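You operate a simulated robot arm through the tools that you are given. There is no shell and no other tool. Be economical: measure what you need, move in short steps, check, and stop when the job is done.

Carry out the task below with a simulated two-armed robot. There is one attempt and no reset: what you move stays moved.

JOB
Switch the toy guitar on, set its red knob to half, play green twice, then yellow once.
Fine: leave the third button alone.
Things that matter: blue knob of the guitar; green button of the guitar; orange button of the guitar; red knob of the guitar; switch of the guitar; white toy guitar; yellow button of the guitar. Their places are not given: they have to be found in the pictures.

It is judged by the outcome, as a careful person would: the job done as asked, and still so three seconds after it is handed in. It fails if anything else is knocked over, pushed out of place, dropped, spilled or broken.

ROBOT AND FRAMES
Two 7-joint arms with fingered hands on one trunk that stands fixed in place. Base frame: the origin is at the foot of the trunk, x ahead of it, y to its left, z up; the work surface is at about z = 0.76. Lengths are in m, angles in degrees, forces in N, time in s.
The left shoulder is at [0.071, 0.172, 1.302], the right one opposite. Payload 5 kg a hand.
The tool frame of a hand sits at the grasp point between the pads (the TCP): z along the fingers, y along the line on which they close. The tips reach 0.043 m beyond it. Largest opening 0.144 m; the body of the gripper starts 0.05 m behind the TCP. The gripper is a hand of 5 fingers: y runs from the thumb to the fingers, the wrist lies at [-0.021, -0.124, -0.221] in the tool frame, and closing takes about 1.5 s.
Orientation is that of the tool frame in the base frame, as a unit quaternion [w, x, y, z]. With the fingers straight down and the wrist toward the robot, the tool's x, y and z point along [0, 1, 0], [1, 0, 0] and [0, 0, -1] of the base frame.

CONTROLS
- The arms move only by the tool move_arm. It takes "left_steps", "right_steps" or both (then of equal length, played together; a hand with none holds still); each is a list of rows, each a list of 6 numbers: the shift along the tool's x, y, z in m, then the turn, a rotation vector about the tool's x, y, z in degrees. In form: [[tx, ty, tz, rx, ry, rz], ...]. A call has 1 to 12 rows; each row shifts and turns the commanded pose from where the row before left it, along the tool's axes as they then stand. "left_grip" and "right_grip" are, for a hand that has rows, the finger opening in m, from 0 to 0.144, set as the call begins (left out, the last holds). Each row takes 0.2 s and may step no farther than 0.05 m and 8.6 degrees from the row before; otherwise, or with a gripper value out of range, the whole call is refused. A pose out of reach is approached as far as the arm can. The call stops where the force on the tool passes 60 N (or 10 N more than at its start, if that is more) or the arm is blocked; 0.2 s more then pass. The fingers move at their own pace (about 0.045 m/s each) and stop on an object; they squeeze with about 21 N. The grip force told is the motor's: it shows also when the fingers shut on nothing. Time passes only in rows, and 0.2 s behind the last, so rows that do not move let the fingers close. The reply holds the time, the measured pose of the TCP, the force on the tool along the base axes, the opening and the grip force, in the units named above and with some noise, with the torque about the TCP (base axes, N m) and any sound that the robot's microphone picked up, and new pictures: "pictures" is both (left out), scene, wrist or none (wrist: the cameras of the hands that moved).
- Cameras (640 x 400 px; columns grow to the right, rows downward): "scene" is now at [0.111, 0.0092, 1.5209]; the picture's right is [0.25, -0.97, 0.00], its down [-0.68, -0.17, -0.72] and it looks along [0.69, 0.18, -0.70] (base axes); focal length 332 px, centre (320, 200). "left" rides on the left gripper at [-0.086, -0.108, -0.168] in its tool frame; the picture's right is [-0.80, -0.28, 0.53], its down [0.54, -0.73, 0.42] and it looks along [0.27, 0.63, 0.73] (tool axes); focal length 275 px, centre (320, 200). "right" rides on the right gripper at [0.086, -0.108, -0.168] in its tool frame; the picture's right is [-0.80, 0.28, -0.53], its down [-0.54, -0.73, 0.42] and it looks along [-0.27, 0.63, 0.73] (tool axes); focal length 275 px, centre (320, 200).
- lift_body(by): slides the trunk up (or, below 0, down) by that many m; the arms and the scene camera ride with it, the base frame stays. It gives what a move gives, with no picture.
- curl_fingers(index, middle, ring, little, thumb_bend, thumb_turn, hand): sets how far each is bent, from 0 (flat) to 100 (curled in); at 30 the hand is open as for a grip, at 70 the pads meet at the TCP. One left out holds its place. A second passes; each finger stops where it meets its share of the squeeze, and holds until it gets a number again. A gripper value or a shape takes the hand back. It gives what a move gives, with no picture; readings hold the bend of each and the force on index, middle, ring, little, thumb and palm. thumb_turn goes from beside the hand (0) to across from the fingers (100), as for a grip.
- set_grasp(shape, hand): the hand has 5 fingers and takes this shape, open, in about a second: jaw (thumb against the fingers, like two jaws); tri (thumb and two fingers); tip (a fingertip pinch); poke (one finger out to press); point (the index stretched); flat (the hand flat); cup (the hand cupped); fist (a fist). The gripper value then closes the fingers along that shape, each until it touches; the sizes above hold for jaw. It gives what a move gives, with no picture.
- aim_head(pan, tilt): turns the head with the scene camera to pan (to the left, within 86 degrees either way) and tilt (down, from -29 to 69), counted from straight ahead of the robot. It gives what a move gives, and a new picture of the scene camera.
- probe_pixels(camera, pixels): there is no depth. For up to 12 entries [column, row, z] of the newest picture of that camera ("zoom" is the newest enlarged one), the place [x, y] in the base frame at which the ray of that pixel passes the height z, good to about 0.003 m, but the place of the scene camera against the robot may be out by one fixed shift of up to 0.025 m in any direction. The clock stands still meanwhile.
- close_up(camera, box): a new picture of the part [left, top, right, bottom] of that camera's present view, enlarged. The clock stands still meanwhile.
- hand_in(): hands the job in; it is judged then, once.

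Work in short steps. Measure before you move; look again where a grasp or a placing could have gone wrong, and mend it. You have 80 turns and 200 pictures in all, those below and enlarged ones among them. Open the grippers and draw the arms clear of the work before you hand the job in, unless the task says otherwise; then end with one line.

The tools are called after "Call:" by a JSON object that holds its "api" and its "payload". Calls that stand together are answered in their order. move_arm: Moves the arms, as the interface text tells. Its arguments: {"type":"object","properties":{"left_steps":{"type":"array"},"left_grip":{"type":"number"},"right_steps":{"type":"array"},"right_grip":{"type":"number"},"pictures":{"type":"string","enum":["both","scene","wrist","none"]}},"required":[]} The other tools are called the same way: lift_body (by) slides the trunk up or down; set_grasp (shape, hand) gives the hand a shape; curl_fingers (index, middle, ring, little, thumb_bend, thumb_turn, hand) moves the fingers one by one; aim_head (pan, tilt) turns the head that bears the scene camera; probe_pixels (camera, pixels) gives the place at which the rays of pixels pass given heights; close_up (camera, box) takes an enlarged picture of a part of a camera's view; hand_in () hands the job in.

At the start:

```text
time_s: 0.0
left_position: [0.6571, 0.5108, 1.1826]
left_ee_rot: [0.0, 0.707, 0.707, 0.0]
left_ft_force: [0.0, 0.0, -0.1]
left_ft_torque: [-0.03, 0.01, 0.0]
left_width: 0.1436
left_finger_force: 0.1
left_shape: jaw
left_bend: [30.0, 30.0, 30.0, 30.0, 30.0, 98.0]
left_finger forces: [0.0, 0.0, 0.0, 0.1, 0.0, 0.0]
right_position: [0.806, -0.2067, 1.0895]
right_ee_rot: [0.0, 0.707, 0.707, -0.001]
right_ft_force: [0.1, -0.6, 0.6]
right_ft_torque: [0.0, 0.02, 0.0]
right_width: 0.1435
right_finger_force: 0.0
right_shape: jaw
right_bend: [30.0, 30.0, 30.0, 30.0, 30.0, 98.0]
right_finger forces: [0.0, 0.0, 0.1, 0.0, 0.0, 0.0]
trunk travel left (down, up): [-0.4, 0.54]
head pan, tilt: [14.4, 44.2]
```

scene: 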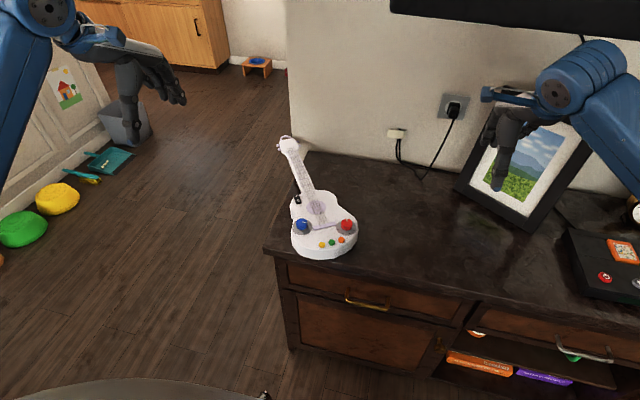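
right: 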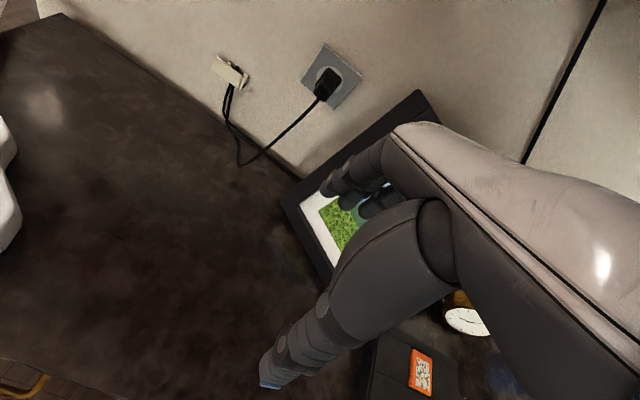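
left: 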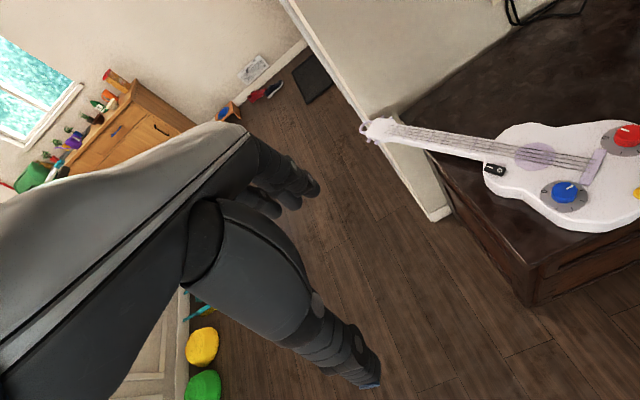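

The guitar sits at about (320,215) in the scene view. I enlarge it to see the controls.

Call:
{"api": "close_up", "payload": {"camera": "scene", "box": [270, 180, 370, 265]}}

Call:
{"api": "close_up", "payload": {"camera": "left", "box": [460, 100, 640, 240]}}

```text
4.71 times, centred on (320, 222) of scene
```

zoom: 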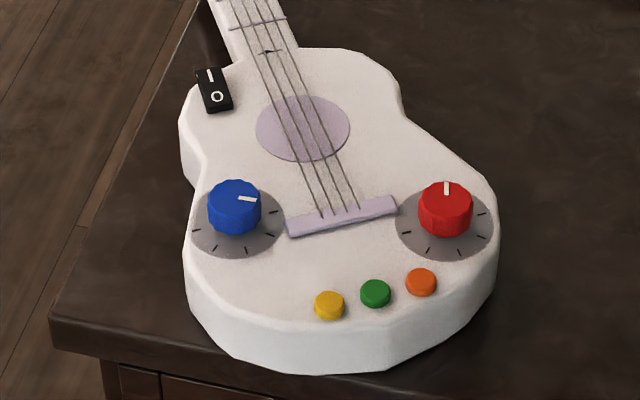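

```text
2.86 times, centred on (550, 170) of left
```

zoom: 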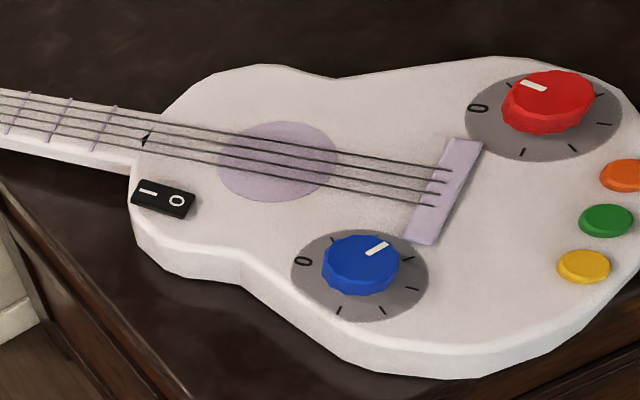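

The guitar's top, switch, knobs and buttons are visible. I probe their locations at a few heights with both cameras to triangulate.

Call:
{"api": "close_up", "payload": {"camera": "scene", "box": [270, 180, 370, 265]}}

Call:
{"api": "probe_pixels", "payload": {"camera": "zoom", "pixels": [[215, 90, 0.81], [445, 195, 0.82], [234, 195, 0.82], [329, 302, 0.81], [375, 290, 0.81], [421, 278, 0.81], [215, 90, 0.78], [375, 290, 0.78], [278, 372, 0.76]]}}

Call:
{"api": "close_up", "payload": {"camera": "left", "box": [460, 100, 640, 240]}}

Call:
{"api": "probe_pixels", "payload": {"camera": "zoom", "pixels": [[165, 197, 0.81], [548, 90, 0.82], [362, 255, 0.82], [584, 263, 0.81], [606, 217, 0.81], [627, 172, 0.81], [165, 197, 0.78], [606, 217, 0.78]]}}

```text
4.71 times, centred on (320, 222) of scene
```

zoom: 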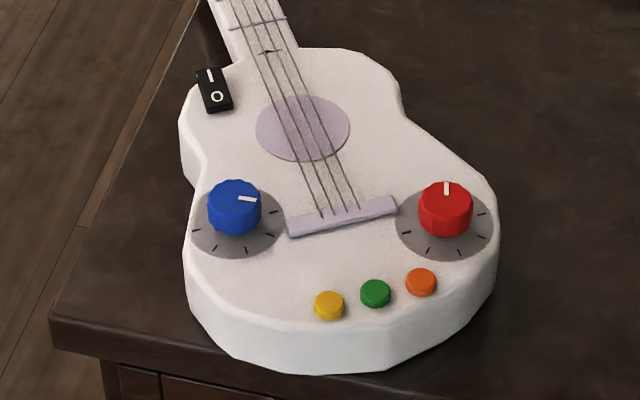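

```text
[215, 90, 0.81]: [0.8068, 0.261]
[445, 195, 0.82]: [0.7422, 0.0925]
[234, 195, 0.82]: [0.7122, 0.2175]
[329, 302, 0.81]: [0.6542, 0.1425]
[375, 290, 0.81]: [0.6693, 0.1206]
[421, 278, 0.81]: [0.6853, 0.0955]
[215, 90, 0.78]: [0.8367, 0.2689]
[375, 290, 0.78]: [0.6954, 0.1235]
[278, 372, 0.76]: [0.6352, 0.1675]
```

```text
2.86 times, centred on (550, 170) of left
```

zoom: 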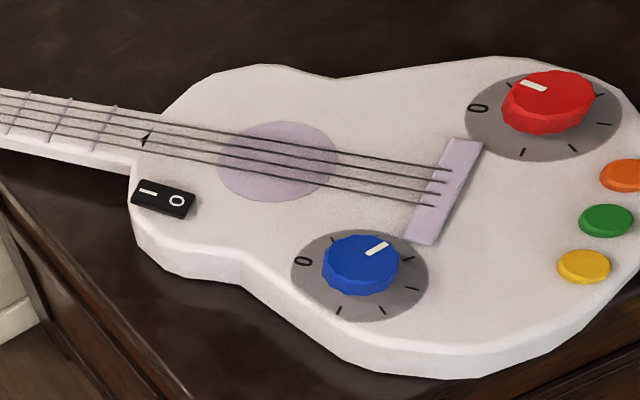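

```text
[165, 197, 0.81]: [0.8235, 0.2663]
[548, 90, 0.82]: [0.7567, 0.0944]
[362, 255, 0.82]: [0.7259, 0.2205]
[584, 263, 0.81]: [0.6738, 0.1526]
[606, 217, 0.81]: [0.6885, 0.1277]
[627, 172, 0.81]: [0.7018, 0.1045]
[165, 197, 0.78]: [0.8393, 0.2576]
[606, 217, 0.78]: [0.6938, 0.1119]
```

Left and scene views differ by a mostly fixed shift. I set the left hand to poke and bring it closer for a nearer wrist view.

Call:
{"api": "set_grasp", "payload": {"hand": "left", "shape": "poke"}}

Call:
{"api": "move_arm", "payload": {"left_steps": [[-0.03, -0.004, 0.026, 0, 0, 0], [-0.03, -0.004, 0.026, 0, 0, 0], [-0.03, -0.004, 0.026, 0, 0, 0], [-0.03, -0.004, 0.026, 0, 0, 0], [0, 0, 0, 0, 0, 0]]}}

```text
time_s: 0.9
left_position: [0.6578, 0.5117, 1.1818]
left_ee_rot: [0.0, 0.707, 0.707, 0.0]
left_ft_force: [0.4, -0.1, -0.2]
left_ft_torque: [0.0, -0.03, -0.01]
left_width: 0.0
left_finger_force: 0.1
left_shape: poke
left_bend: [70.0, 70.0, 99.0, 99.0, 100.0, 100.0]
left_finger forces: [0.1, 0.0, 0.0, 0.1, 0.0, 0.0]
right_position: [0.8058, -0.2071, 1.0894]
right_ee_rot: [0.0, 0.707, 0.707, 0.0]
right_ft_force: [-0.6, -0.2, -0.8]
right_ft_torque: [-0.01, 0.0, 0.03]
right_width: 0.1438
right_finger_force: 0.1
right_shape: jaw
right_bend: [30.0, 30.0, 30.0, 30.0, 30.0, 98.0]
right_finger forces: [0.0, 0.0, 0.0, 0.1, 0.0, 0.1]
trunk travel left (down, up): [-0.4, 0.54]
head pan, tilt: [14.4, 44.2]
```

```text
time_s: 2.1
left_position: [0.6391, 0.3944, 1.0776]
left_ee_rot: [0.0, 0.707, 0.707, 0.0]
left_ft_force: [0.5, 1.1, -0.1]
left_ft_torque: [0.01, -0.04, 0.03]
left_width: 0.0
left_finger_force: 0.0
left_shape: poke
left_bend: [70.0, 70.0, 99.0, 99.0, 100.0, 100.0]
left_finger forces: [0.1, 0.0, 0.0, 0.0, 0.0, 0.0]
right_position: [0.8061, -0.2067, 1.0895]
right_ee_rot: [0.0, 0.707, 0.707, -0.001]
right_ft_force: [-0.6, 0.4, -0.1]
right_ft_torque: [-0.01, 0.02, -0.01]
right_width: 0.1435
right_finger_force: 0.1
right_shape: jaw
right_bend: [30.0, 30.0, 30.0, 30.0, 30.0, 98.0]
right_finger forces: [0.1, 0.1, 0.0, 0.0, 0.0, 0.1]
trunk travel left (down, up): [-0.4, 0.54]
head pan, tilt: [14.4, 44.2]
```

scene: 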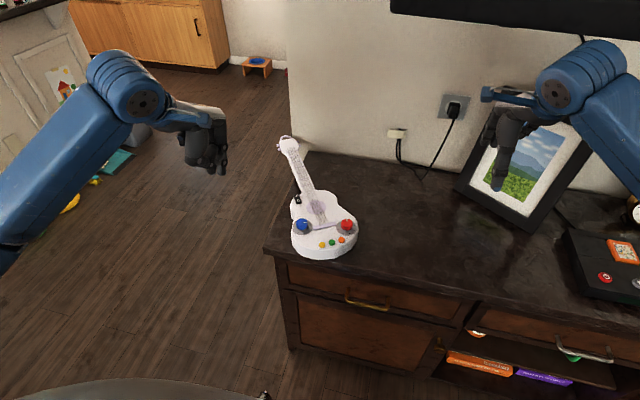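
left: 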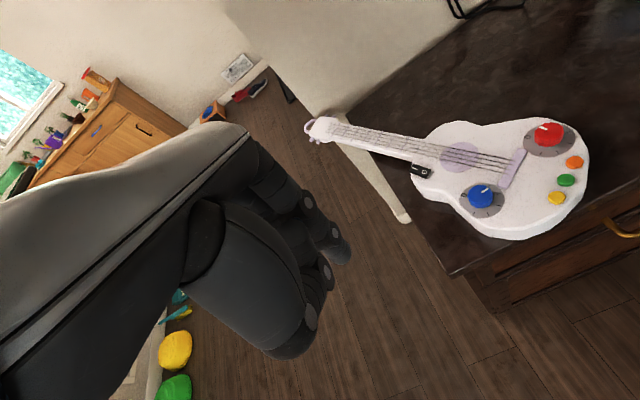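

Closer now; I enlarge the dial and triangulate again.

Call:
{"api": "close_up", "payload": {"camera": "left", "box": [400, 110, 600, 240]}}

Call:
{"api": "close_up", "payload": {"camera": "left", "box": [240, 150, 380, 370]}}

Call:
{"api": "close_up", "payload": {"camera": "left", "box": [510, 110, 600, 210]}}

```text
3.08 times, centred on (500, 175) of left
```

zoom: 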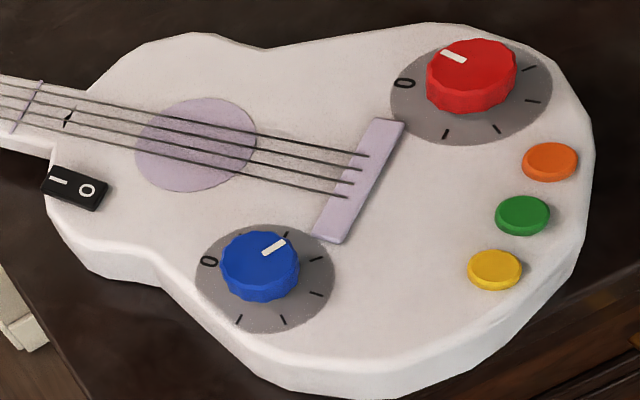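

```text
1.82 times, centred on (310, 260) of left
```

zoom: 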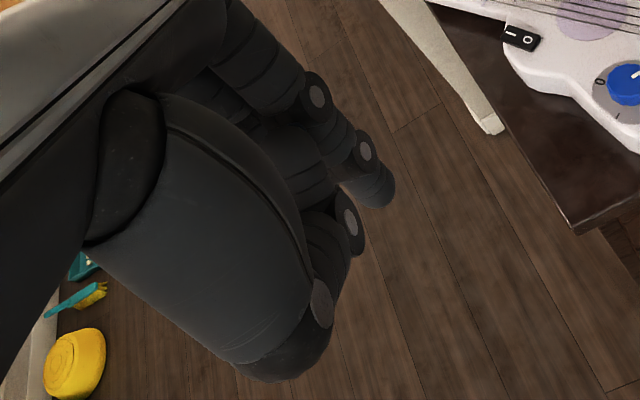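

```text
4.00 times, centred on (555, 160) of left
```

zoom: 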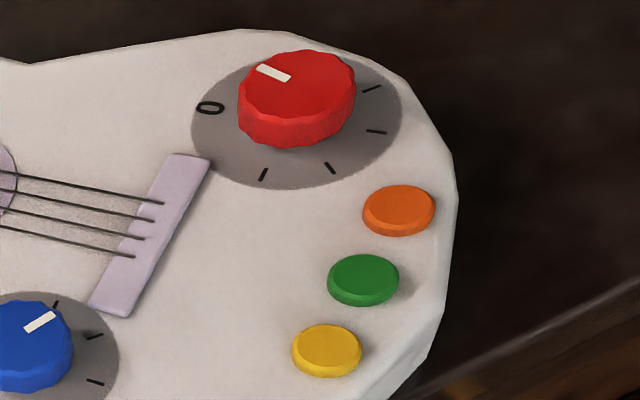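

I triangulate the button tops and dial ticks from this new position.

Call:
{"api": "probe_pixels", "payload": {"camera": "zoom", "pixels": [[363, 275, 0.81], [363, 275, 0.83], [363, 275, 0.79], [326, 345, 0.81], [398, 205, 0.81], [300, 75, 0.82], [300, 75, 0.84], [211, 108, 0.81], [373, 88, 0.81], [376, 132, 0.81], [330, 168, 0.81], [264, 174, 0.81]]}}

```text
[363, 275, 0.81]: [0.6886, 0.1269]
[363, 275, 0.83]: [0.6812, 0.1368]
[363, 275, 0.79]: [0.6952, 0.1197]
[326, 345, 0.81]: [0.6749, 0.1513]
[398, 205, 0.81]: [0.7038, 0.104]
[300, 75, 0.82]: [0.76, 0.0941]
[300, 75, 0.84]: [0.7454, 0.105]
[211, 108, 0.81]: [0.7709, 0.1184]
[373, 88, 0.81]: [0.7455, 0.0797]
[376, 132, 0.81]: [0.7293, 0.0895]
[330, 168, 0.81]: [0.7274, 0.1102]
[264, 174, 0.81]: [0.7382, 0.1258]
```

Dial: 0 points to the neck (~32°), ticks run clockwise over 270°, so half is at about -103° in base axes. I look at the poke shape from the scene camera to know which finger sticks out.

Call:
{"api": "close_up", "payload": {"camera": "scene", "box": [160, 90, 240, 180]}}

Call:
{"api": "close_up", "payload": {"camera": "left", "box": [510, 110, 600, 166]}}

Call:
{"api": "probe_pixels", "payload": {"camera": "left", "pixels": [[548, 130, 0.82], [540.0, 127.0, 0.82], [544.0, 129.8, 0.82], [574, 110, 0.82]]}}

```text
4.44 times, centred on (200, 135) of scene
```

zoom: 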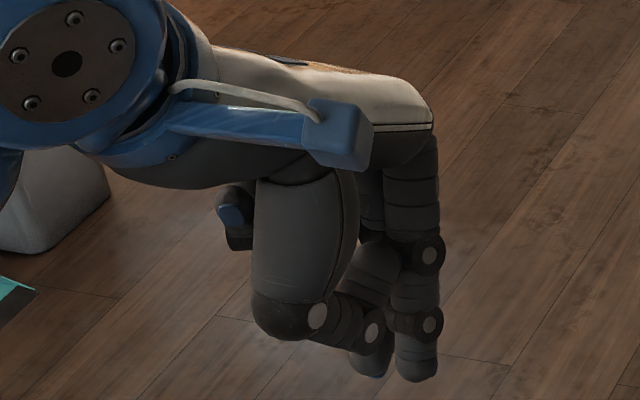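

```text
7.11 times, centred on (555, 138) of left
```

zoom: 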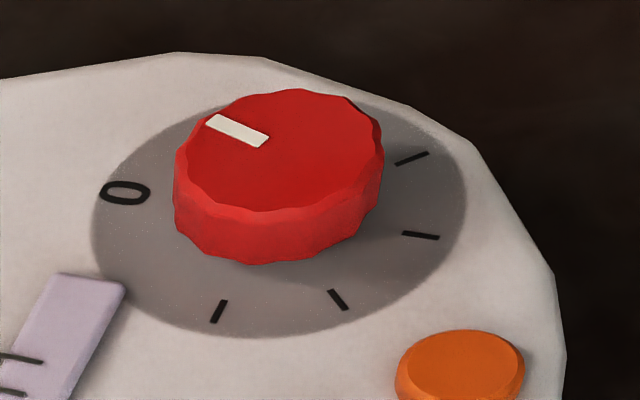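

```text
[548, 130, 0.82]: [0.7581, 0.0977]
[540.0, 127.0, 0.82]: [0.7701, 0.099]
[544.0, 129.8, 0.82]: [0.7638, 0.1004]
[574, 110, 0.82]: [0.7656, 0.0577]
```

I measure pointer and knob rim in this enlarged picture.

Call:
{"api": "close_up", "payload": {"camera": "left", "box": [510, 110, 600, 166]}}

Call:
{"api": "probe_pixels", "payload": {"camera": "zoom", "pixels": [[211, 122, 0.825], [265, 140, 0.825], [177, 155, 0.825], [381, 135, 0.825], [300, 90, 0.825], [265, 210, 0.825], [125, 193, 0.803], [411, 159, 0.803], [420, 235, 0.803], [338, 300, 0.803], [218, 311, 0.803]]}}

```text
7.11 times, centred on (555, 138) of left
```

zoom: 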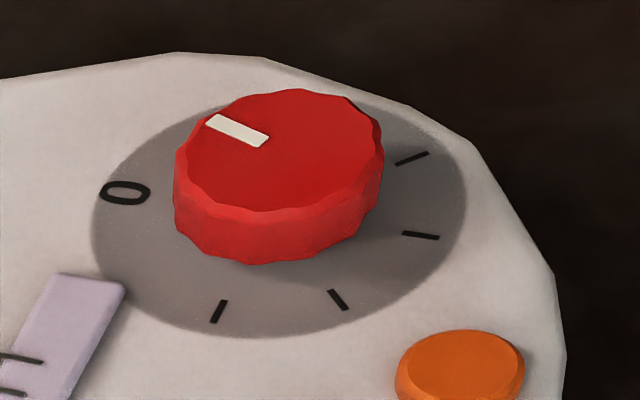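

```text
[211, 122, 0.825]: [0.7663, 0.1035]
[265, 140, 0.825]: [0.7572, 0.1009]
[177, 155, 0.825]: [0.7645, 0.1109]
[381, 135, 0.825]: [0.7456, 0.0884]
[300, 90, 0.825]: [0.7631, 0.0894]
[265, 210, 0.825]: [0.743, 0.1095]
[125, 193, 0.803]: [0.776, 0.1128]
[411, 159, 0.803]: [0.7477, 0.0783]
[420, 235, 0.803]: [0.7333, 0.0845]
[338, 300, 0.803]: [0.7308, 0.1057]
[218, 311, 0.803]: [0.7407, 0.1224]
```

The poke shape has two tips side by side. I curl all but the index and look again to have a single fingertip.

Call:
{"api": "curl_fingers", "payload": {"hand": "left", "index": 50, "middle": 100, "ring": 100, "little": 100}}

Call:
{"api": "close_up", "payload": {"camera": "scene", "box": [160, 90, 240, 180]}}

Call:
{"api": "close_up", "payload": {"camera": "left", "box": [200, 120, 400, 370]}}

```text
time_s: 3.1
left_position: [0.6392, 0.3941, 1.0777]
left_ee_rot: [0.0, 0.707, 0.707, 0.0]
left_ft_force: [-0.4, -0.9, -0.1]
left_ft_torque: [0.0, -0.01, 0.0]
left_width: 0.0704
left_finger_force: 0.0
left_shape: fingers
left_bend: [50.0, 79.0, 100.0, 100.0, 100.0, 100.0]
left_finger forces: [0.0, 0.0, 0.0, 0.1, 0.0, 0.1]
right_position: [0.8059, -0.2071, 1.0896]
right_ee_rot: [-0.001, 0.707, 0.707, -0.001]
right_ft_force: [-0.7, 0.7, -0.9]
right_ft_torque: [-0.02, -0.02, 0.01]
right_width: 0.1434
right_finger_force: 0.1
right_shape: jaw
right_bend: [30.0, 30.0, 30.0, 30.0, 30.0, 98.0]
right_finger forces: [0.1, 0.0, 0.0, 0.0, 0.0, 0.1]
trunk travel left (down, up): [-0.4, 0.54]
head pan, tilt: [14.4, 44.2]
```

```text
4.44 times, centred on (200, 135) of scene
```

zoom: 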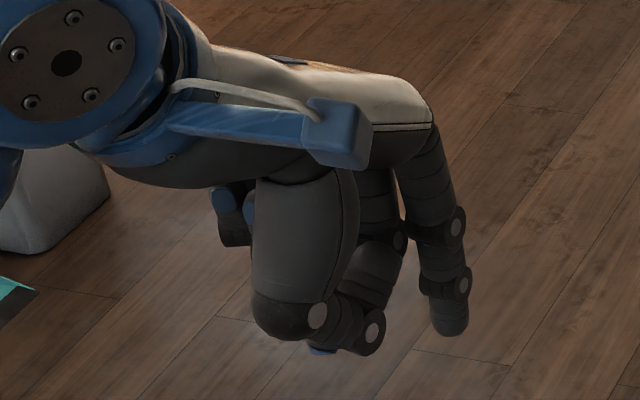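

```text
1.60 times, centred on (300, 245) of left
```

zoom: 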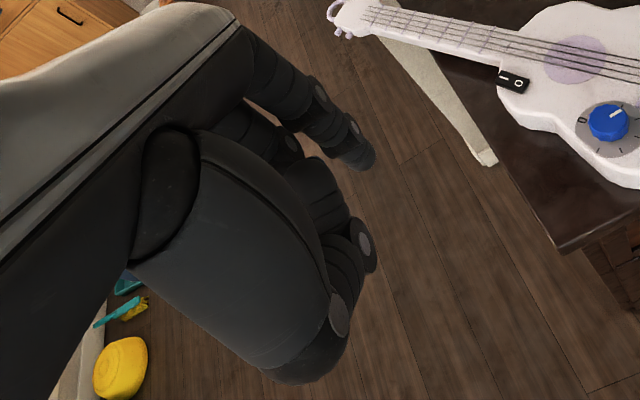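

The thumb blocks the middle finger; I turn it aside and curl the rest, index at 65.

Call:
{"api": "curl_fingers", "payload": {"hand": "left", "index": 65, "middle": 100, "thumb_bend": 100, "thumb_turn": 0}}

Call:
{"api": "close_up", "payload": {"camera": "scene", "box": [160, 90, 240, 180]}}

Call:
{"api": "close_up", "payload": {"camera": "left", "box": [200, 120, 400, 370]}}

```text
time_s: 4.1
left_position: [0.6395, 0.3949, 1.0758]
left_ee_rot: [0.0, 0.708, 0.706, 0.0]
left_ft_force: [-0.2, 1.2, 0.5]
left_ft_torque: [0.02, 0.0, -0.01]
left_width: 0.0911
left_finger_force: 0.0
left_shape: fingers
left_bend: [65.0, 100.0, 100.0, 100.0, 100.0, 0.0]
left_finger forces: [0.0, 0.0, 0.0, 0.0, 0.0, 0.0]
right_position: [0.8067, -0.2068, 1.0899]
right_ee_rot: [-0.001, 0.707, 0.708, 0.0]
right_ft_force: [0.2, 0.0, 0.8]
right_ft_torque: [-0.03, -0.02, -0.02]
right_width: 0.1435
right_finger_force: 0.1
right_shape: jaw
right_bend: [30.0, 30.0, 30.0, 30.0, 30.0, 98.0]
right_finger forces: [0.0, 0.1, 0.1, 0.0, 0.0, 0.0]
trunk travel left (down, up): [-0.4, 0.54]
head pan, tilt: [14.4, 44.2]
```

```text
4.44 times, centred on (200, 135) of scene
```

zoom: 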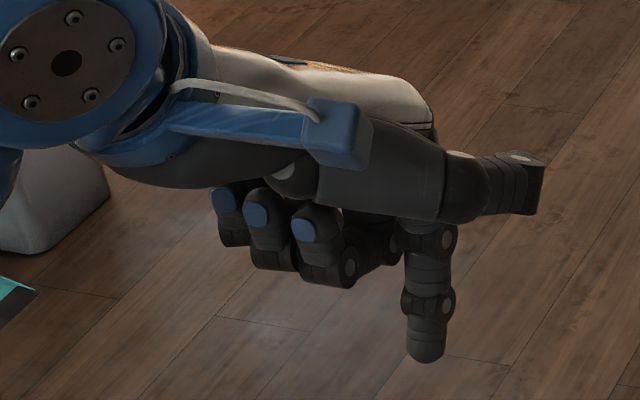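

```text
1.60 times, centred on (300, 245) of left
```

zoom: 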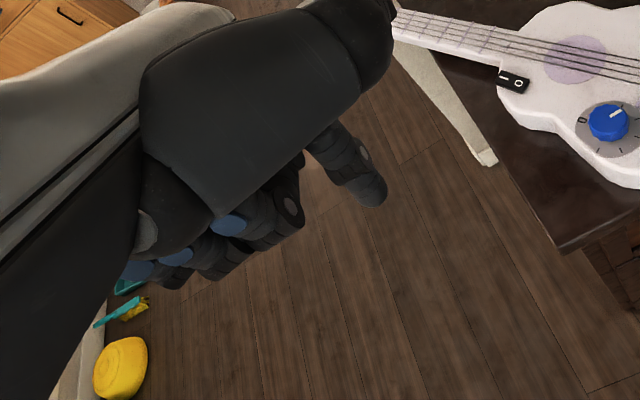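

A lone index finger points down, tip at about left px (333,242). I measure the switch ends from here.

Call:
{"api": "close_up", "payload": {"camera": "left", "box": [400, 150, 450, 190]}}

Call:
{"api": "probe_pixels", "payload": {"camera": "left", "pixels": [[415.5, 168, 0.81], [421, 170.5, 0.81], [426.5, 172, 0.81], [415.5, 168, 0.82], [333, 243, 1.02]]}}

```text
10.00 times, centred on (425, 170) of left
```

zoom: 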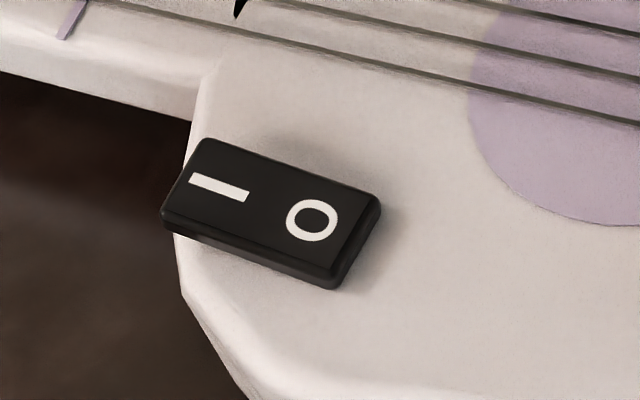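

```text
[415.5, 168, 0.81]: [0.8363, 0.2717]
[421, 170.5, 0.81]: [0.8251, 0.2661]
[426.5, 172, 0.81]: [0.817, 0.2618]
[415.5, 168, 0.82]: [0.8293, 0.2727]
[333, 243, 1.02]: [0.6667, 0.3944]
```

I mark (414.9,168.7) at about (0.836,0.272). I bring the fingertip to hover about 5 cm above it.

Call:
{"api": "move_arm", "payload": {"left_steps": [[-0.0205, 0.0283, 0.025, 0, 0, 0], [-0.0205, 0.0283, 0.025, 0, 0, 0], [-0.0205, 0.0283, 0.025, 0, 0, 0], [-0.0205, 0.0283, 0.025, 0, 0, 0], [-0.0205, 0.0283, 0.025, 0, 0, 0], [-0.0205, 0.0283, 0.025, 0, 0, 0], [0, 0, 0, 0, 0, 0]]}}

Call:
{"api": "close_up", "payload": {"camera": "left", "box": [280, 170, 400, 290]}}

Call:
{"api": "close_up", "payload": {"camera": "scene", "box": [250, 140, 370, 260]}}

```text
time_s: 5.7
left_position: [0.8113, 0.2695, 0.9302]
left_ee_rot: [0.0, 0.707, 0.707, 0.001]
left_ft_force: [-0.3, 0.1, 0.1]
left_ft_torque: [-0.03, -0.03, 0.01]
left_width: 0.091
left_finger_force: 0.2
left_shape: fingers
left_bend: [65.0, 100.0, 100.0, 100.0, 100.0, 0.0]
left_finger forces: [0.0, 0.0, 0.0, 0.0, 0.1, 0.0]
right_position: [0.8063, -0.2078, 1.0917]
right_ee_rot: [0.0, 0.707, 0.707, 0.0]
right_ft_force: [-0.1, -0.1, 0.8]
right_ft_torque: [-0.01, -0.03, -0.01]
right_width: 0.1436
right_finger_force: 0.0
right_shape: jaw
right_bend: [30.0, 30.0, 30.0, 30.0, 30.0, 98.0]
right_finger forces: [0.0, 0.0, 0.1, 0.0, 0.0, 0.1]
trunk travel left (down, up): [-0.4, 0.54]
head pan, tilt: [14.4, 44.2]
```

scene: 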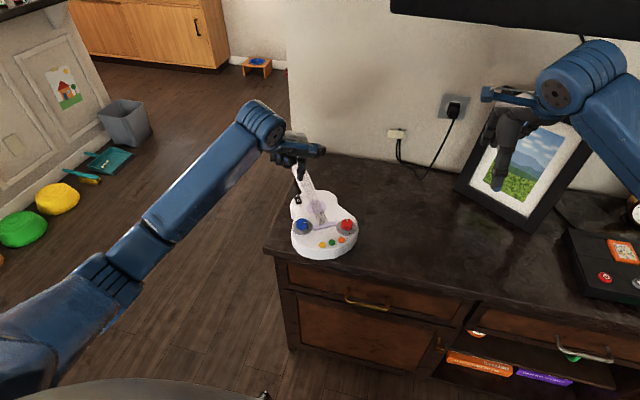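
left: 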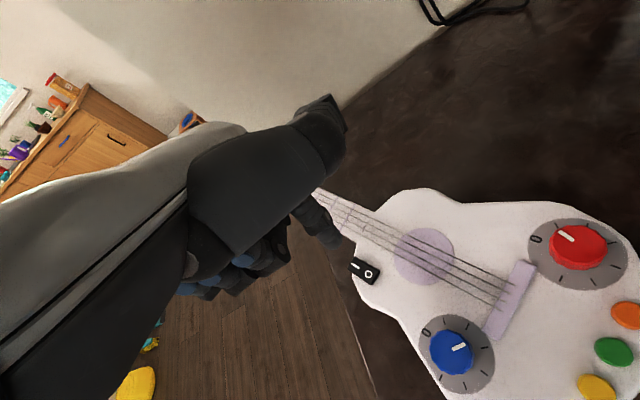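

```text
3.33 times, centred on (340, 230) of left
```

zoom: 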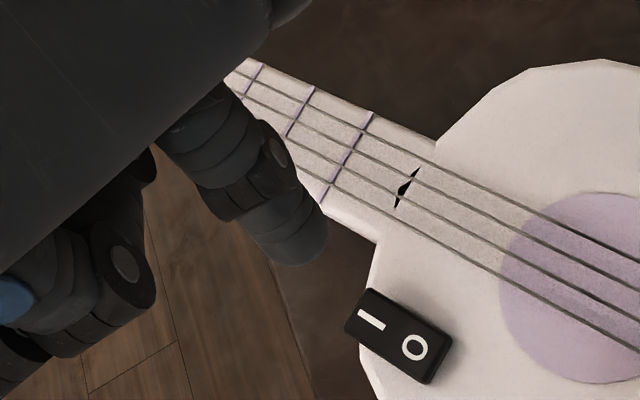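

```text
3.33 times, centred on (310, 200) of scene
```

zoom: 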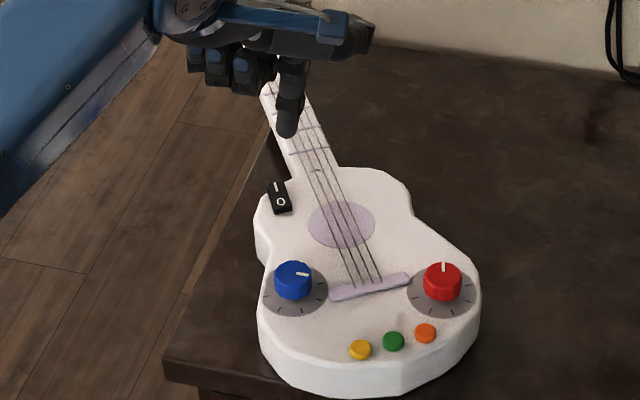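

I re-triangulate switch and buttons from this closer view.

Call:
{"api": "probe_pixels", "payload": {"camera": "left", "pixels": [[355.6, 266.3, 0.8], [355.6, 266.3, 0.81], [355.6, 266.3, 0.82], [368.5, 274, 0.81], [613, 351, 0.8], [613, 351, 0.81], [613, 351, 0.82], [596, 386, 0.81], [627, 315, 0.81], [578, 243, 0.82], [578, 243, 0.83]]}}

```text
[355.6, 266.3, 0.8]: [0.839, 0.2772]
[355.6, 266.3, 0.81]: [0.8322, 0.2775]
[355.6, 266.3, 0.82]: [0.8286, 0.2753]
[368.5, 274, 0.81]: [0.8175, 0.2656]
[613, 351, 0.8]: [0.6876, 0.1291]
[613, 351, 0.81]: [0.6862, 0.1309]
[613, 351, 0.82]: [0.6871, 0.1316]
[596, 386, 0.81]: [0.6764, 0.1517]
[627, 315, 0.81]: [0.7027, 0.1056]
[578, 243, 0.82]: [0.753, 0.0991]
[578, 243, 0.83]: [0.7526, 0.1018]
```

I check the fingertip's place with the scene camera (px (300,179)) at candidate heights.

Call:
{"api": "probe_pixels", "payload": {"camera": "scene", "pixels": [[300, 178.5, 0.86], [300, 178.5, 0.874], [300, 178.5, 0.89]]}}

Call:
{"api": "probe_pixels", "payload": {"camera": "left", "pixels": [[335, 247, 0.86], [335, 247, 0.874], [335, 247, 0.89]]}}

```text
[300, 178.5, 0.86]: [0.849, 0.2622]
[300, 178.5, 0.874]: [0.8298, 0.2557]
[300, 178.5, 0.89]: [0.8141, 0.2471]
```

```text
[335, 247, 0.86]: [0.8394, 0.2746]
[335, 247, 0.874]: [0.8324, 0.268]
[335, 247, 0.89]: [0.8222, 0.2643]
```

Tip is about (0.832,0.268,0.875). I descend 4 cm with a small +y correction and check visually.

Call:
{"api": "move_arm", "payload": {"left_steps": [[0.003, 0.001, 0.02, 0, 0, 0], [0.003, 0.001, 0.02, 0, 0, 0], [0, 0, 0, 0, 0, 0]], "pictures": "none"}}

Call:
{"api": "close_up", "payload": {"camera": "left", "box": [290, 200, 390, 290]}}

Call:
{"api": "close_up", "payload": {"camera": "scene", "box": [270, 160, 330, 220]}}

```text
time_s: 6.5
left_position: [0.8114, 0.2752, 0.889]
left_ee_rot: [0.0, 0.707, 0.707, 0.0]
left_ft_force: [0.0, -0.2, 0.7]
left_ft_torque: [-0.04, -0.02, 0.02]
left_width: 0.0912
left_finger_force: 0.1
left_shape: fingers
left_bend: [65.0, 100.0, 100.0, 100.0, 100.0, 0.0]
left_finger forces: [0.1, 0.1, 0.0, 0.0, 0.0, 0.1]
right_position: [0.8064, -0.2081, 1.0901]
right_ee_rot: [0.001, 0.707, 0.707, 0.0]
right_ft_force: [-0.5, 0.1, 0.4]
right_ft_torque: [0.0, 0.0, 0.01]
right_width: 0.1437
right_finger_force: 0.0
right_shape: jaw
right_bend: [30.0, 30.0, 30.0, 30.0, 30.0, 98.0]
right_finger forces: [0.0, 0.0, 0.1, 0.1, 0.0, 0.0]
trunk travel left (down, up): [-0.4, 0.54]
head pan, tilt: [14.4, 44.2]
```

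```text
4.44 times, centred on (340, 245) of left
```

zoom: 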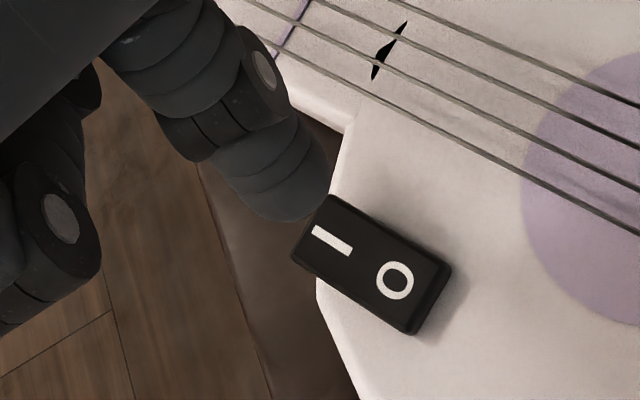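

```text
6.67 times, centred on (300, 190) of scene
```

zoom: 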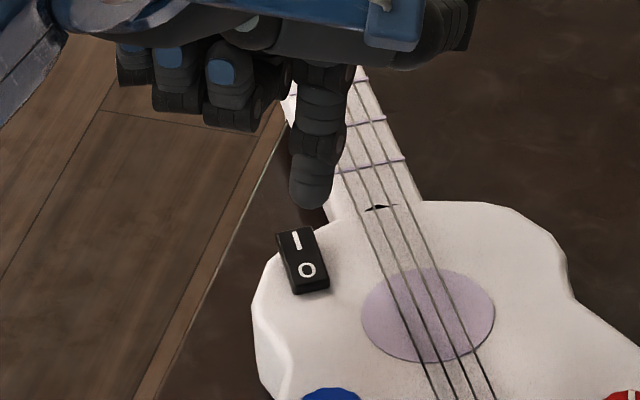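

Both views show near alignment, with the tip maybe 4–6 mm toward -y. I shift +y 4 mm, lower 14 mm, and recheck.

Call:
{"api": "move_arm", "payload": {"left_steps": [[0.004, 0.0, 0.007, 0, 0, 0], [0, 0, 0.007, 0, 0, 0], [0, 0, 0, 0, 0, 0]], "pictures": "none"}}

Call:
{"api": "close_up", "payload": {"camera": "left", "box": [290, 200, 390, 290]}}

Call:
{"api": "close_up", "payload": {"camera": "scene", "box": [270, 160, 330, 220]}}

```text
time_s: 7.3
left_position: [0.8117, 0.2783, 0.8738]
left_ee_rot: [0.0, 0.708, 0.706, 0.0]
left_ft_force: [0.4, 0.6, -0.3]
left_ft_torque: [-0.03, 0.0, 0.01]
left_width: 0.0911
left_finger_force: 0.0
left_shape: fingers
left_bend: [65.0, 100.0, 100.0, 100.0, 100.0, 0.0]
left_finger forces: [0.0, 0.0, 0.0, 0.0, 0.0, 0.0]
right_position: [0.8056, -0.2077, 1.0893]
right_ee_rot: [0.0, 0.707, 0.707, 0.0]
right_ft_force: [0.2, -0.5, 0.4]
right_ft_torque: [-0.03, -0.03, -0.01]
right_width: 0.1438
right_finger_force: 0.0
right_shape: jaw
right_bend: [30.0, 30.0, 30.0, 30.0, 30.0, 98.0]
right_finger forces: [0.0, 0.0, 0.0, 0.1, 0.1, 0.1]
trunk travel left (down, up): [-0.4, 0.54]
head pan, tilt: [14.4, 44.2]
```

```text
4.44 times, centred on (340, 245) of left
```

zoom: 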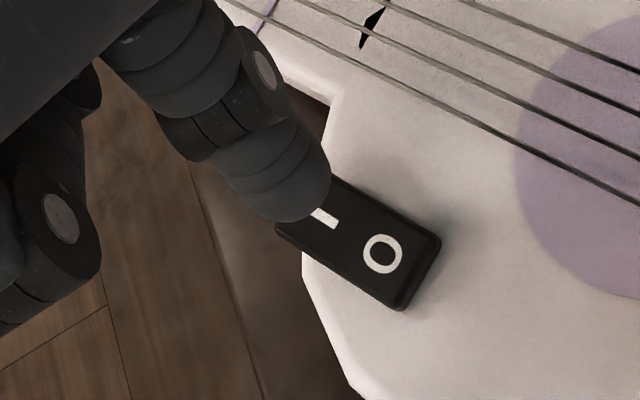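

```text
6.67 times, centred on (300, 190) of scene
```

zoom: 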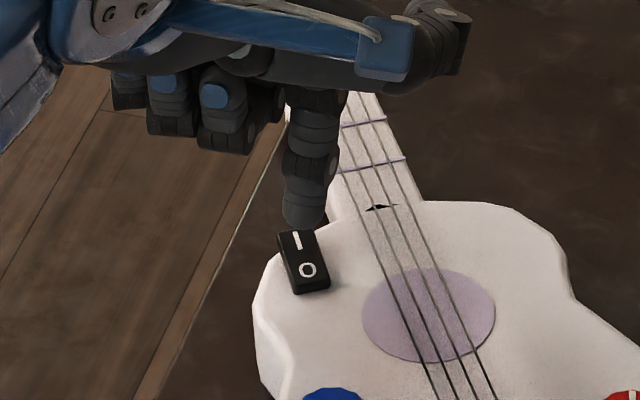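

Tip is now right above the I mark. I press down in small steps watching force.

Call:
{"api": "move_arm", "payload": {"left_steps": [[0.001, 0, 0.004, 0, 0, 0], [0, 0, 0.003, 0, 0, 0], [0, 0, 0.003, 0, 0, 0], [0, 0, 0, 0, 0, 0]], "pictures": "none"}}

Call:
{"api": "close_up", "payload": {"camera": "left", "box": [290, 200, 390, 290]}}

```text
time_s: 8.3
left_position: [0.8131, 0.2799, 0.8644]
left_ee_rot: [0.0, 0.707, 0.707, 0.0]
left_ft_force: [0.3, -0.7, 1.3]
left_ft_torque: [0.03, -0.04, -0.01]
left_width: 0.0911
left_finger_force: 0.4
left_shape: fingers
left_bend: [65.0, 100.0, 100.0, 100.0, 100.0, 0.0]
left_finger forces: [0.9, 0.0, 0.0, 0.0, 0.0, 0.0]
right_position: [0.8053, -0.2075, 1.09]
right_ee_rot: [-0.001, 0.707, 0.707, 0.0]
right_ft_force: [-0.3, 0.4, 0.3]
right_ft_torque: [0.0, -0.02, 0.0]
right_width: 0.1435
right_finger_force: 0.0
right_shape: jaw
right_bend: [30.0, 30.0, 30.0, 30.0, 30.0, 98.0]
right_finger forces: [0.1, 0.1, 0.0, 0.0, 0.0, 0.1]
trunk travel left (down, up): [-0.4, 0.54]
head pan, tilt: [14.4, 44.2]
```

```text
4.44 times, centred on (340, 245) of left
```

zoom: 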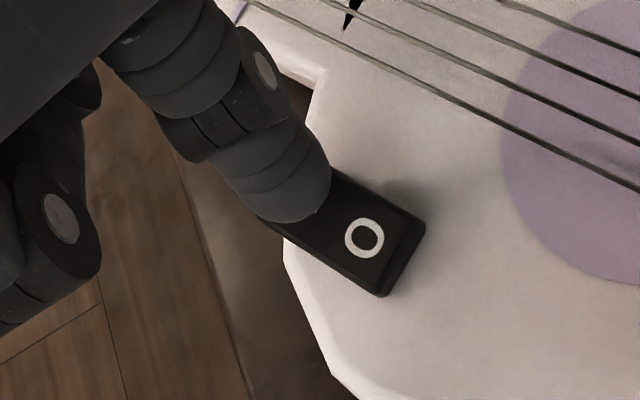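

Contact just begun (0.9 N on the index). I press further and listen for a click.

Call:
{"api": "move_arm", "payload": {"left_steps": [[0, 0, 0.002, 0, 0, 0], [0, 0, 0.002, 0, 0, 0], [0, 0, 0.002, 0, 0, 0], [0, 0, 0, 0, 0, 0]], "pictures": "none"}}

Call:
{"api": "close_up", "payload": {"camera": "left", "box": [290, 200, 390, 290]}}

```text
time_s: 9.3
left_position: [0.8118, 0.2802, 0.8624]
left_ee_rot: [0.002, 0.707, 0.707, 0.002]
left_ft_force: [3.7, 2.5, 17.9]
left_ft_torque: [-0.16, -0.57, 0.1]
left_width: 0.0909
left_finger_force: 9.8
left_shape: fingers
left_bend: [65.0, 100.0, 100.0, 100.0, 100.0, 0.0]
left_finger forces: [19.2, 0.0, 0.0, 0.1, 0.0, 0.0]
right_position: [0.8048, -0.2081, 1.0914]
right_ee_rot: [0.0, 0.707, 0.707, 0.0]
right_ft_force: [-0.1, -0.4, -0.9]
right_ft_torque: [-0.02, -0.02, 0.02]
right_width: 0.1437
right_finger_force: 0.1
right_shape: jaw
right_bend: [30.0, 30.0, 30.0, 30.0, 30.0, 98.0]
right_finger forces: [0.0, 0.0, 0.0, 0.0, 0.0, 0.0]
trunk travel left (down, up): [-0.4, 0.54]
head pan, tilt: [14.4, 44.2]
```

```text
4.44 times, centred on (340, 245) of left
```

zoom: 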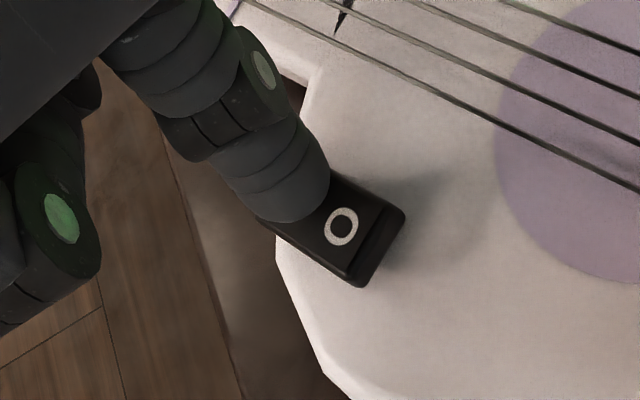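

The rocker tilted (O end raised) and a green glow appears on the hand: it seems to be on. I lift straight up and check.

Call:
{"api": "move_arm", "payload": {"left_steps": [[0, 0, -0.01, 0, 0, 0], [0, 0, -0.03, 0, 0, 0], [0, -0.02, -0.04, 0, 0, 0], [0, -0.03, -0.03, 0, 0, 0], [0, 0, 0, 0, 0, 0]]}}

Call:
{"api": "close_up", "payload": {"camera": "scene", "box": [270, 160, 370, 265]}}

Call:
{"api": "close_up", "payload": {"camera": "left", "box": [300, 160, 500, 290]}}

```text
time_s: 10.5
left_position: [0.7628, 0.2797, 0.9699]
left_ee_rot: [-0.002, 0.706, 0.708, 0.0]
left_ft_force: [0.2, 0.0, 0.0]
left_ft_torque: [0.01, 0.02, 0.04]
left_width: 0.0909
left_finger_force: 0.1
left_shape: fingers
left_bend: [65.0, 100.0, 100.0, 100.0, 100.0, 0.0]
left_finger forces: [0.1, 0.1, 0.0, 0.0, 0.0, 0.0]
right_position: [0.8058, -0.2081, 1.0892]
right_ee_rot: [-0.001, 0.707, 0.707, -0.001]
right_ft_force: [0.6, -0.7, 1.1]
right_ft_torque: [0.04, 0.05, -0.02]
right_width: 0.1438
right_finger_force: 0.0
right_shape: jaw
right_bend: [30.0, 30.0, 30.0, 30.0, 30.0, 98.0]
right_finger forces: [0.0, 0.1, 0.0, 0.0, 0.0, 0.0]
trunk travel left (down, up): [-0.4, 0.54]
head pan, tilt: [14.4, 44.2]
```

scene: 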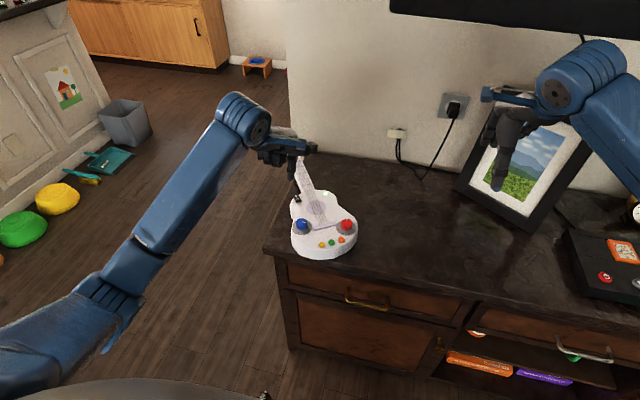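
left: 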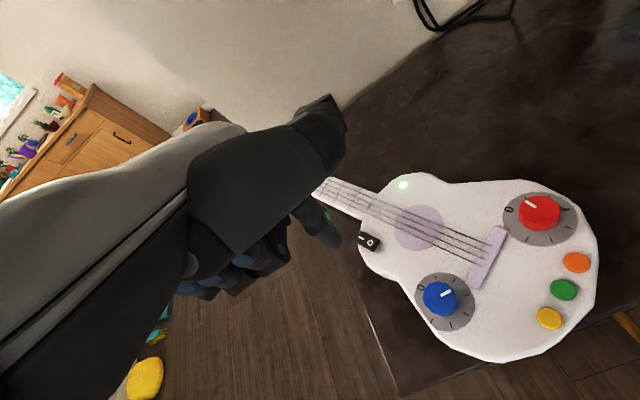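

```text
3.81 times, centred on (320, 212) of scene
```

zoom: 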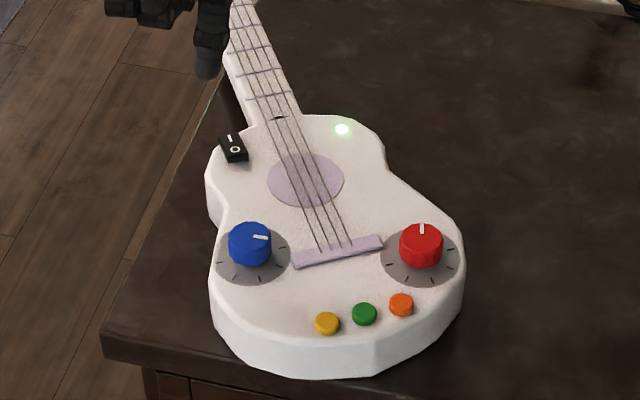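

```text
3.08 times, centred on (400, 225) of left
```

zoom: 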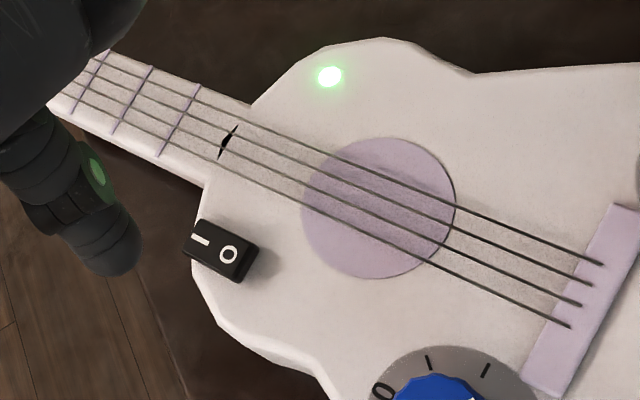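

The LED is lit: on. Now I take the fingertip-pinch shape with a small opening for the knob and look at the hand.

Call:
{"api": "set_grasp", "payload": {"hand": "left", "shape": "tip"}}

Call:
{"api": "move_arm", "payload": {"left_steps": [[-0.03, -0.02, -0.01, 0, 0, -8], [-0.03, -0.02, -0.01, 0, 0, -8], [-0.03, -0.02, -0.01, 0, 0, -8], [-0.03, -0.01, 0, 0, 0, -8], [0, 0, 0, 0, 0, 0], [0, 0, 0, 0, 0, 0]], "left_grip": 0.05}}

Call:
{"api": "close_up", "payload": {"camera": "scene", "box": [250, 120, 390, 260]}}

```text
time_s: 11.4
left_position: [0.7621, 0.2801, 0.9698]
left_ee_rot: [0.0, 0.707, 0.707, 0.0]
left_ft_force: [-0.4, -0.1, 0.0]
left_ft_torque: [0.03, 0.01, 0.0]
left_width: 0.1436
left_finger_force: 0.0
left_shape: tip
left_bend: [30.0, 98.0, 99.0, 99.0, 30.0, 97.0]
left_finger forces: [0.1, 0.0, 0.0, 0.0, 0.0, 0.0]
right_position: [0.8057, -0.2077, 1.0908]
right_ee_rot: [0.0, 0.708, 0.707, 0.0]
right_ft_force: [-0.7, -0.1, 0.0]
right_ft_torque: [-0.03, 0.02, 0.01]
right_width: 0.1436
right_finger_force: 0.0
right_shape: jaw
right_bend: [30.0, 30.0, 30.0, 30.0, 30.0, 98.0]
right_finger forces: [0.1, 0.0, 0.1, 0.0, 0.0, 0.0]
trunk travel left (down, up): [-0.4, 0.54]
head pan, tilt: [14.4, 44.2]
```

```text
time_s: 12.8
left_position: [0.7208, 0.1536, 0.9989]
left_ee_rot: [-0.001, 0.485, 0.875, -0.001]
left_ft_force: [0.1, 0.3, -0.4]
left_ft_torque: [-0.08, 0.0, 0.0]
left_width: 0.0508
left_finger_force: 0.1
left_shape: tip
left_bend: [73.0, 98.0, 99.0, 99.0, 73.0, 100.0]
left_finger forces: [0.1, 0.0, 0.0, 0.0, 0.1, 0.0]
right_position: [0.8058, -0.2045, 1.0909]
right_ee_rot: [0.001, 0.707, 0.707, 0.0]
right_ft_force: [0.0, 1.4, -0.3]
right_ft_torque: [-0.07, 0.01, -0.03]
right_width: 0.1436
right_finger_force: 0.0
right_shape: jaw
right_bend: [30.0, 30.0, 30.0, 30.0, 30.0, 98.0]
right_finger forces: [0.0, 0.0, 0.0, 0.1, 0.0, 0.0]
trunk travel left (down, up): [-0.4, 0.54]
head pan, tilt: [14.4, 44.2]
```

scene: 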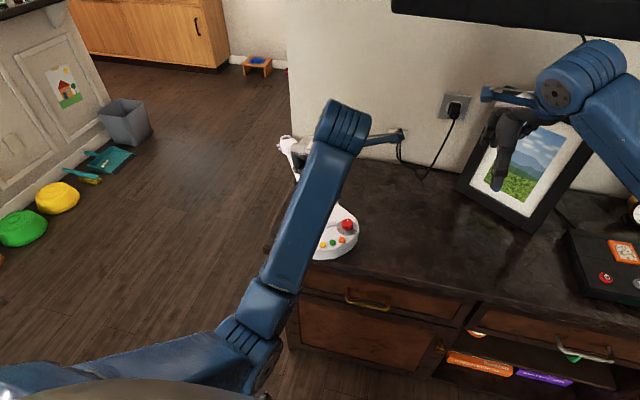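
left: 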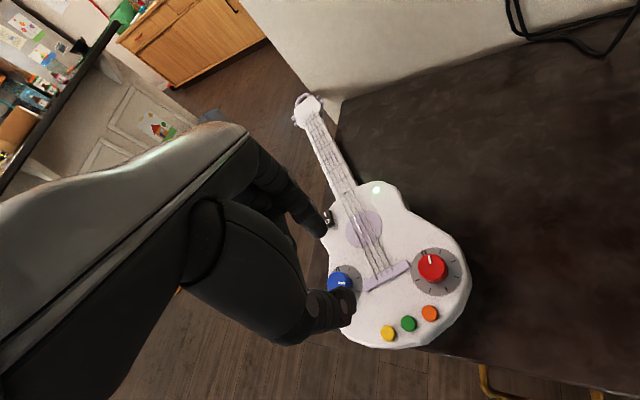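

```text
2.86 times, centred on (320, 190) of scene
```

zoom: 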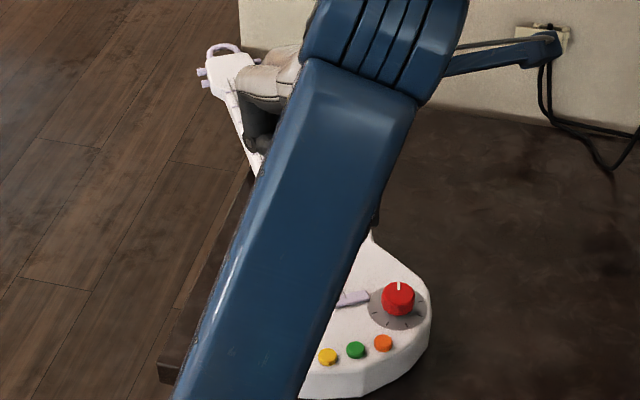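

Tips straddle about px (335,270), 0.043 m below the TCP. I move over the red knob (0.754,0.100) and turn further counter-clockwise to leave room for the clockwise stroke.

Call:
{"api": "move_arm", "payload": {"left_steps": [[-0.0315, 0, 0.025, 0, 0, 0], [-0.0315, 0, 0.025, 0, 0, 0], [0, 0, 0.02, 0, 0, -8], [0, 0, 0.02, 0, 0, -8], [0, 0, 0, 0, 0, -8], [0, 0, 0, 0, 0, 0]]}}

Call:
{"api": "close_up", "payload": {"camera": "left", "box": [260, 170, 460, 350]}}

```text
time_s: 14.4
left_position: [0.7605, 0.1848, 0.8946]
left_ee_rot: [-0.018, 0.264, 0.963, 0.057]
left_ft_force: [-0.6, 0.0, -1.0]
left_ft_torque: [0.03, 0.0, 0.01]
left_width: 0.0508
left_finger_force: 0.2
left_shape: tip
left_bend: [73.0, 98.0, 99.0, 99.0, 73.0, 100.0]
left_finger forces: [0.1, 0.1, 0.1, 0.1, 0.1, 0.0]
right_position: [0.8057, -0.2082, 1.0897]
right_ee_rot: [0.0, 0.707, 0.707, 0.0]
right_ft_force: [-0.2, -0.2, 0.5]
right_ft_torque: [-0.02, -0.01, 0.01]
right_width: 0.1439
right_finger_force: 0.1
right_shape: jaw
right_bend: [30.0, 30.0, 30.0, 30.0, 30.0, 98.0]
right_finger forces: [0.0, 0.1, 0.0, 0.0, 0.0, 0.1]
trunk travel left (down, up): [-0.4, 0.54]
head pan, tilt: [14.4, 44.2]
stopped in row 6 (left hand): the arm was blocked; the commanded pose is now the measured one
```

scene: 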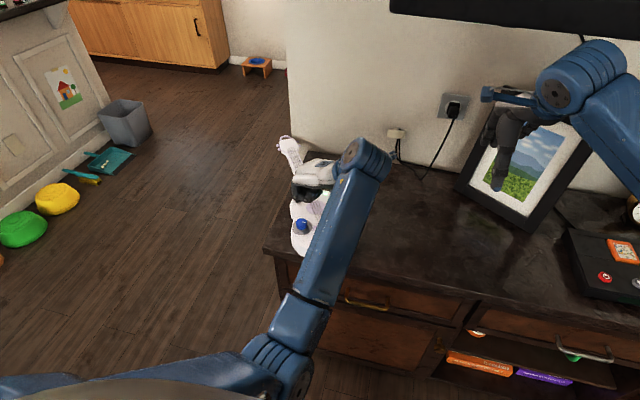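
left: 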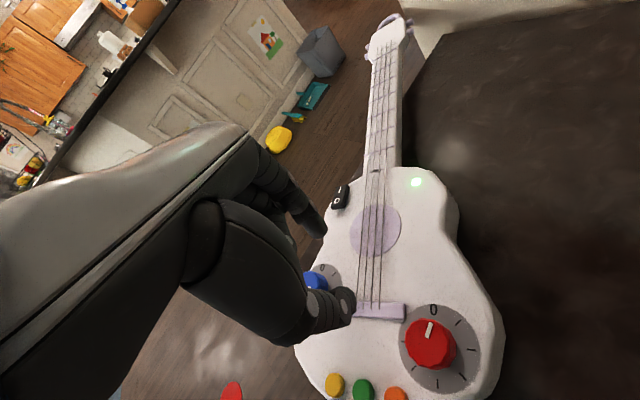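

```text
2.22 times, centred on (360, 260) of left
```

zoom: 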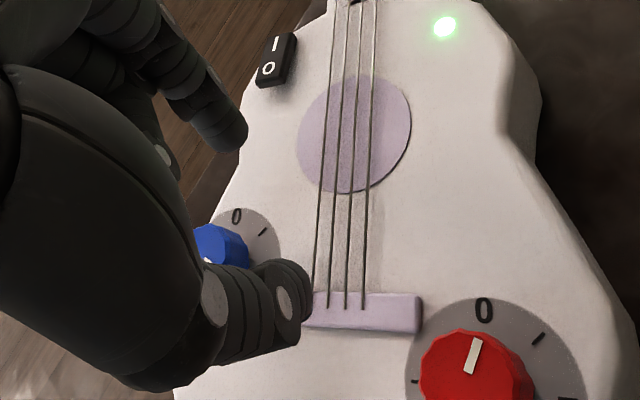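

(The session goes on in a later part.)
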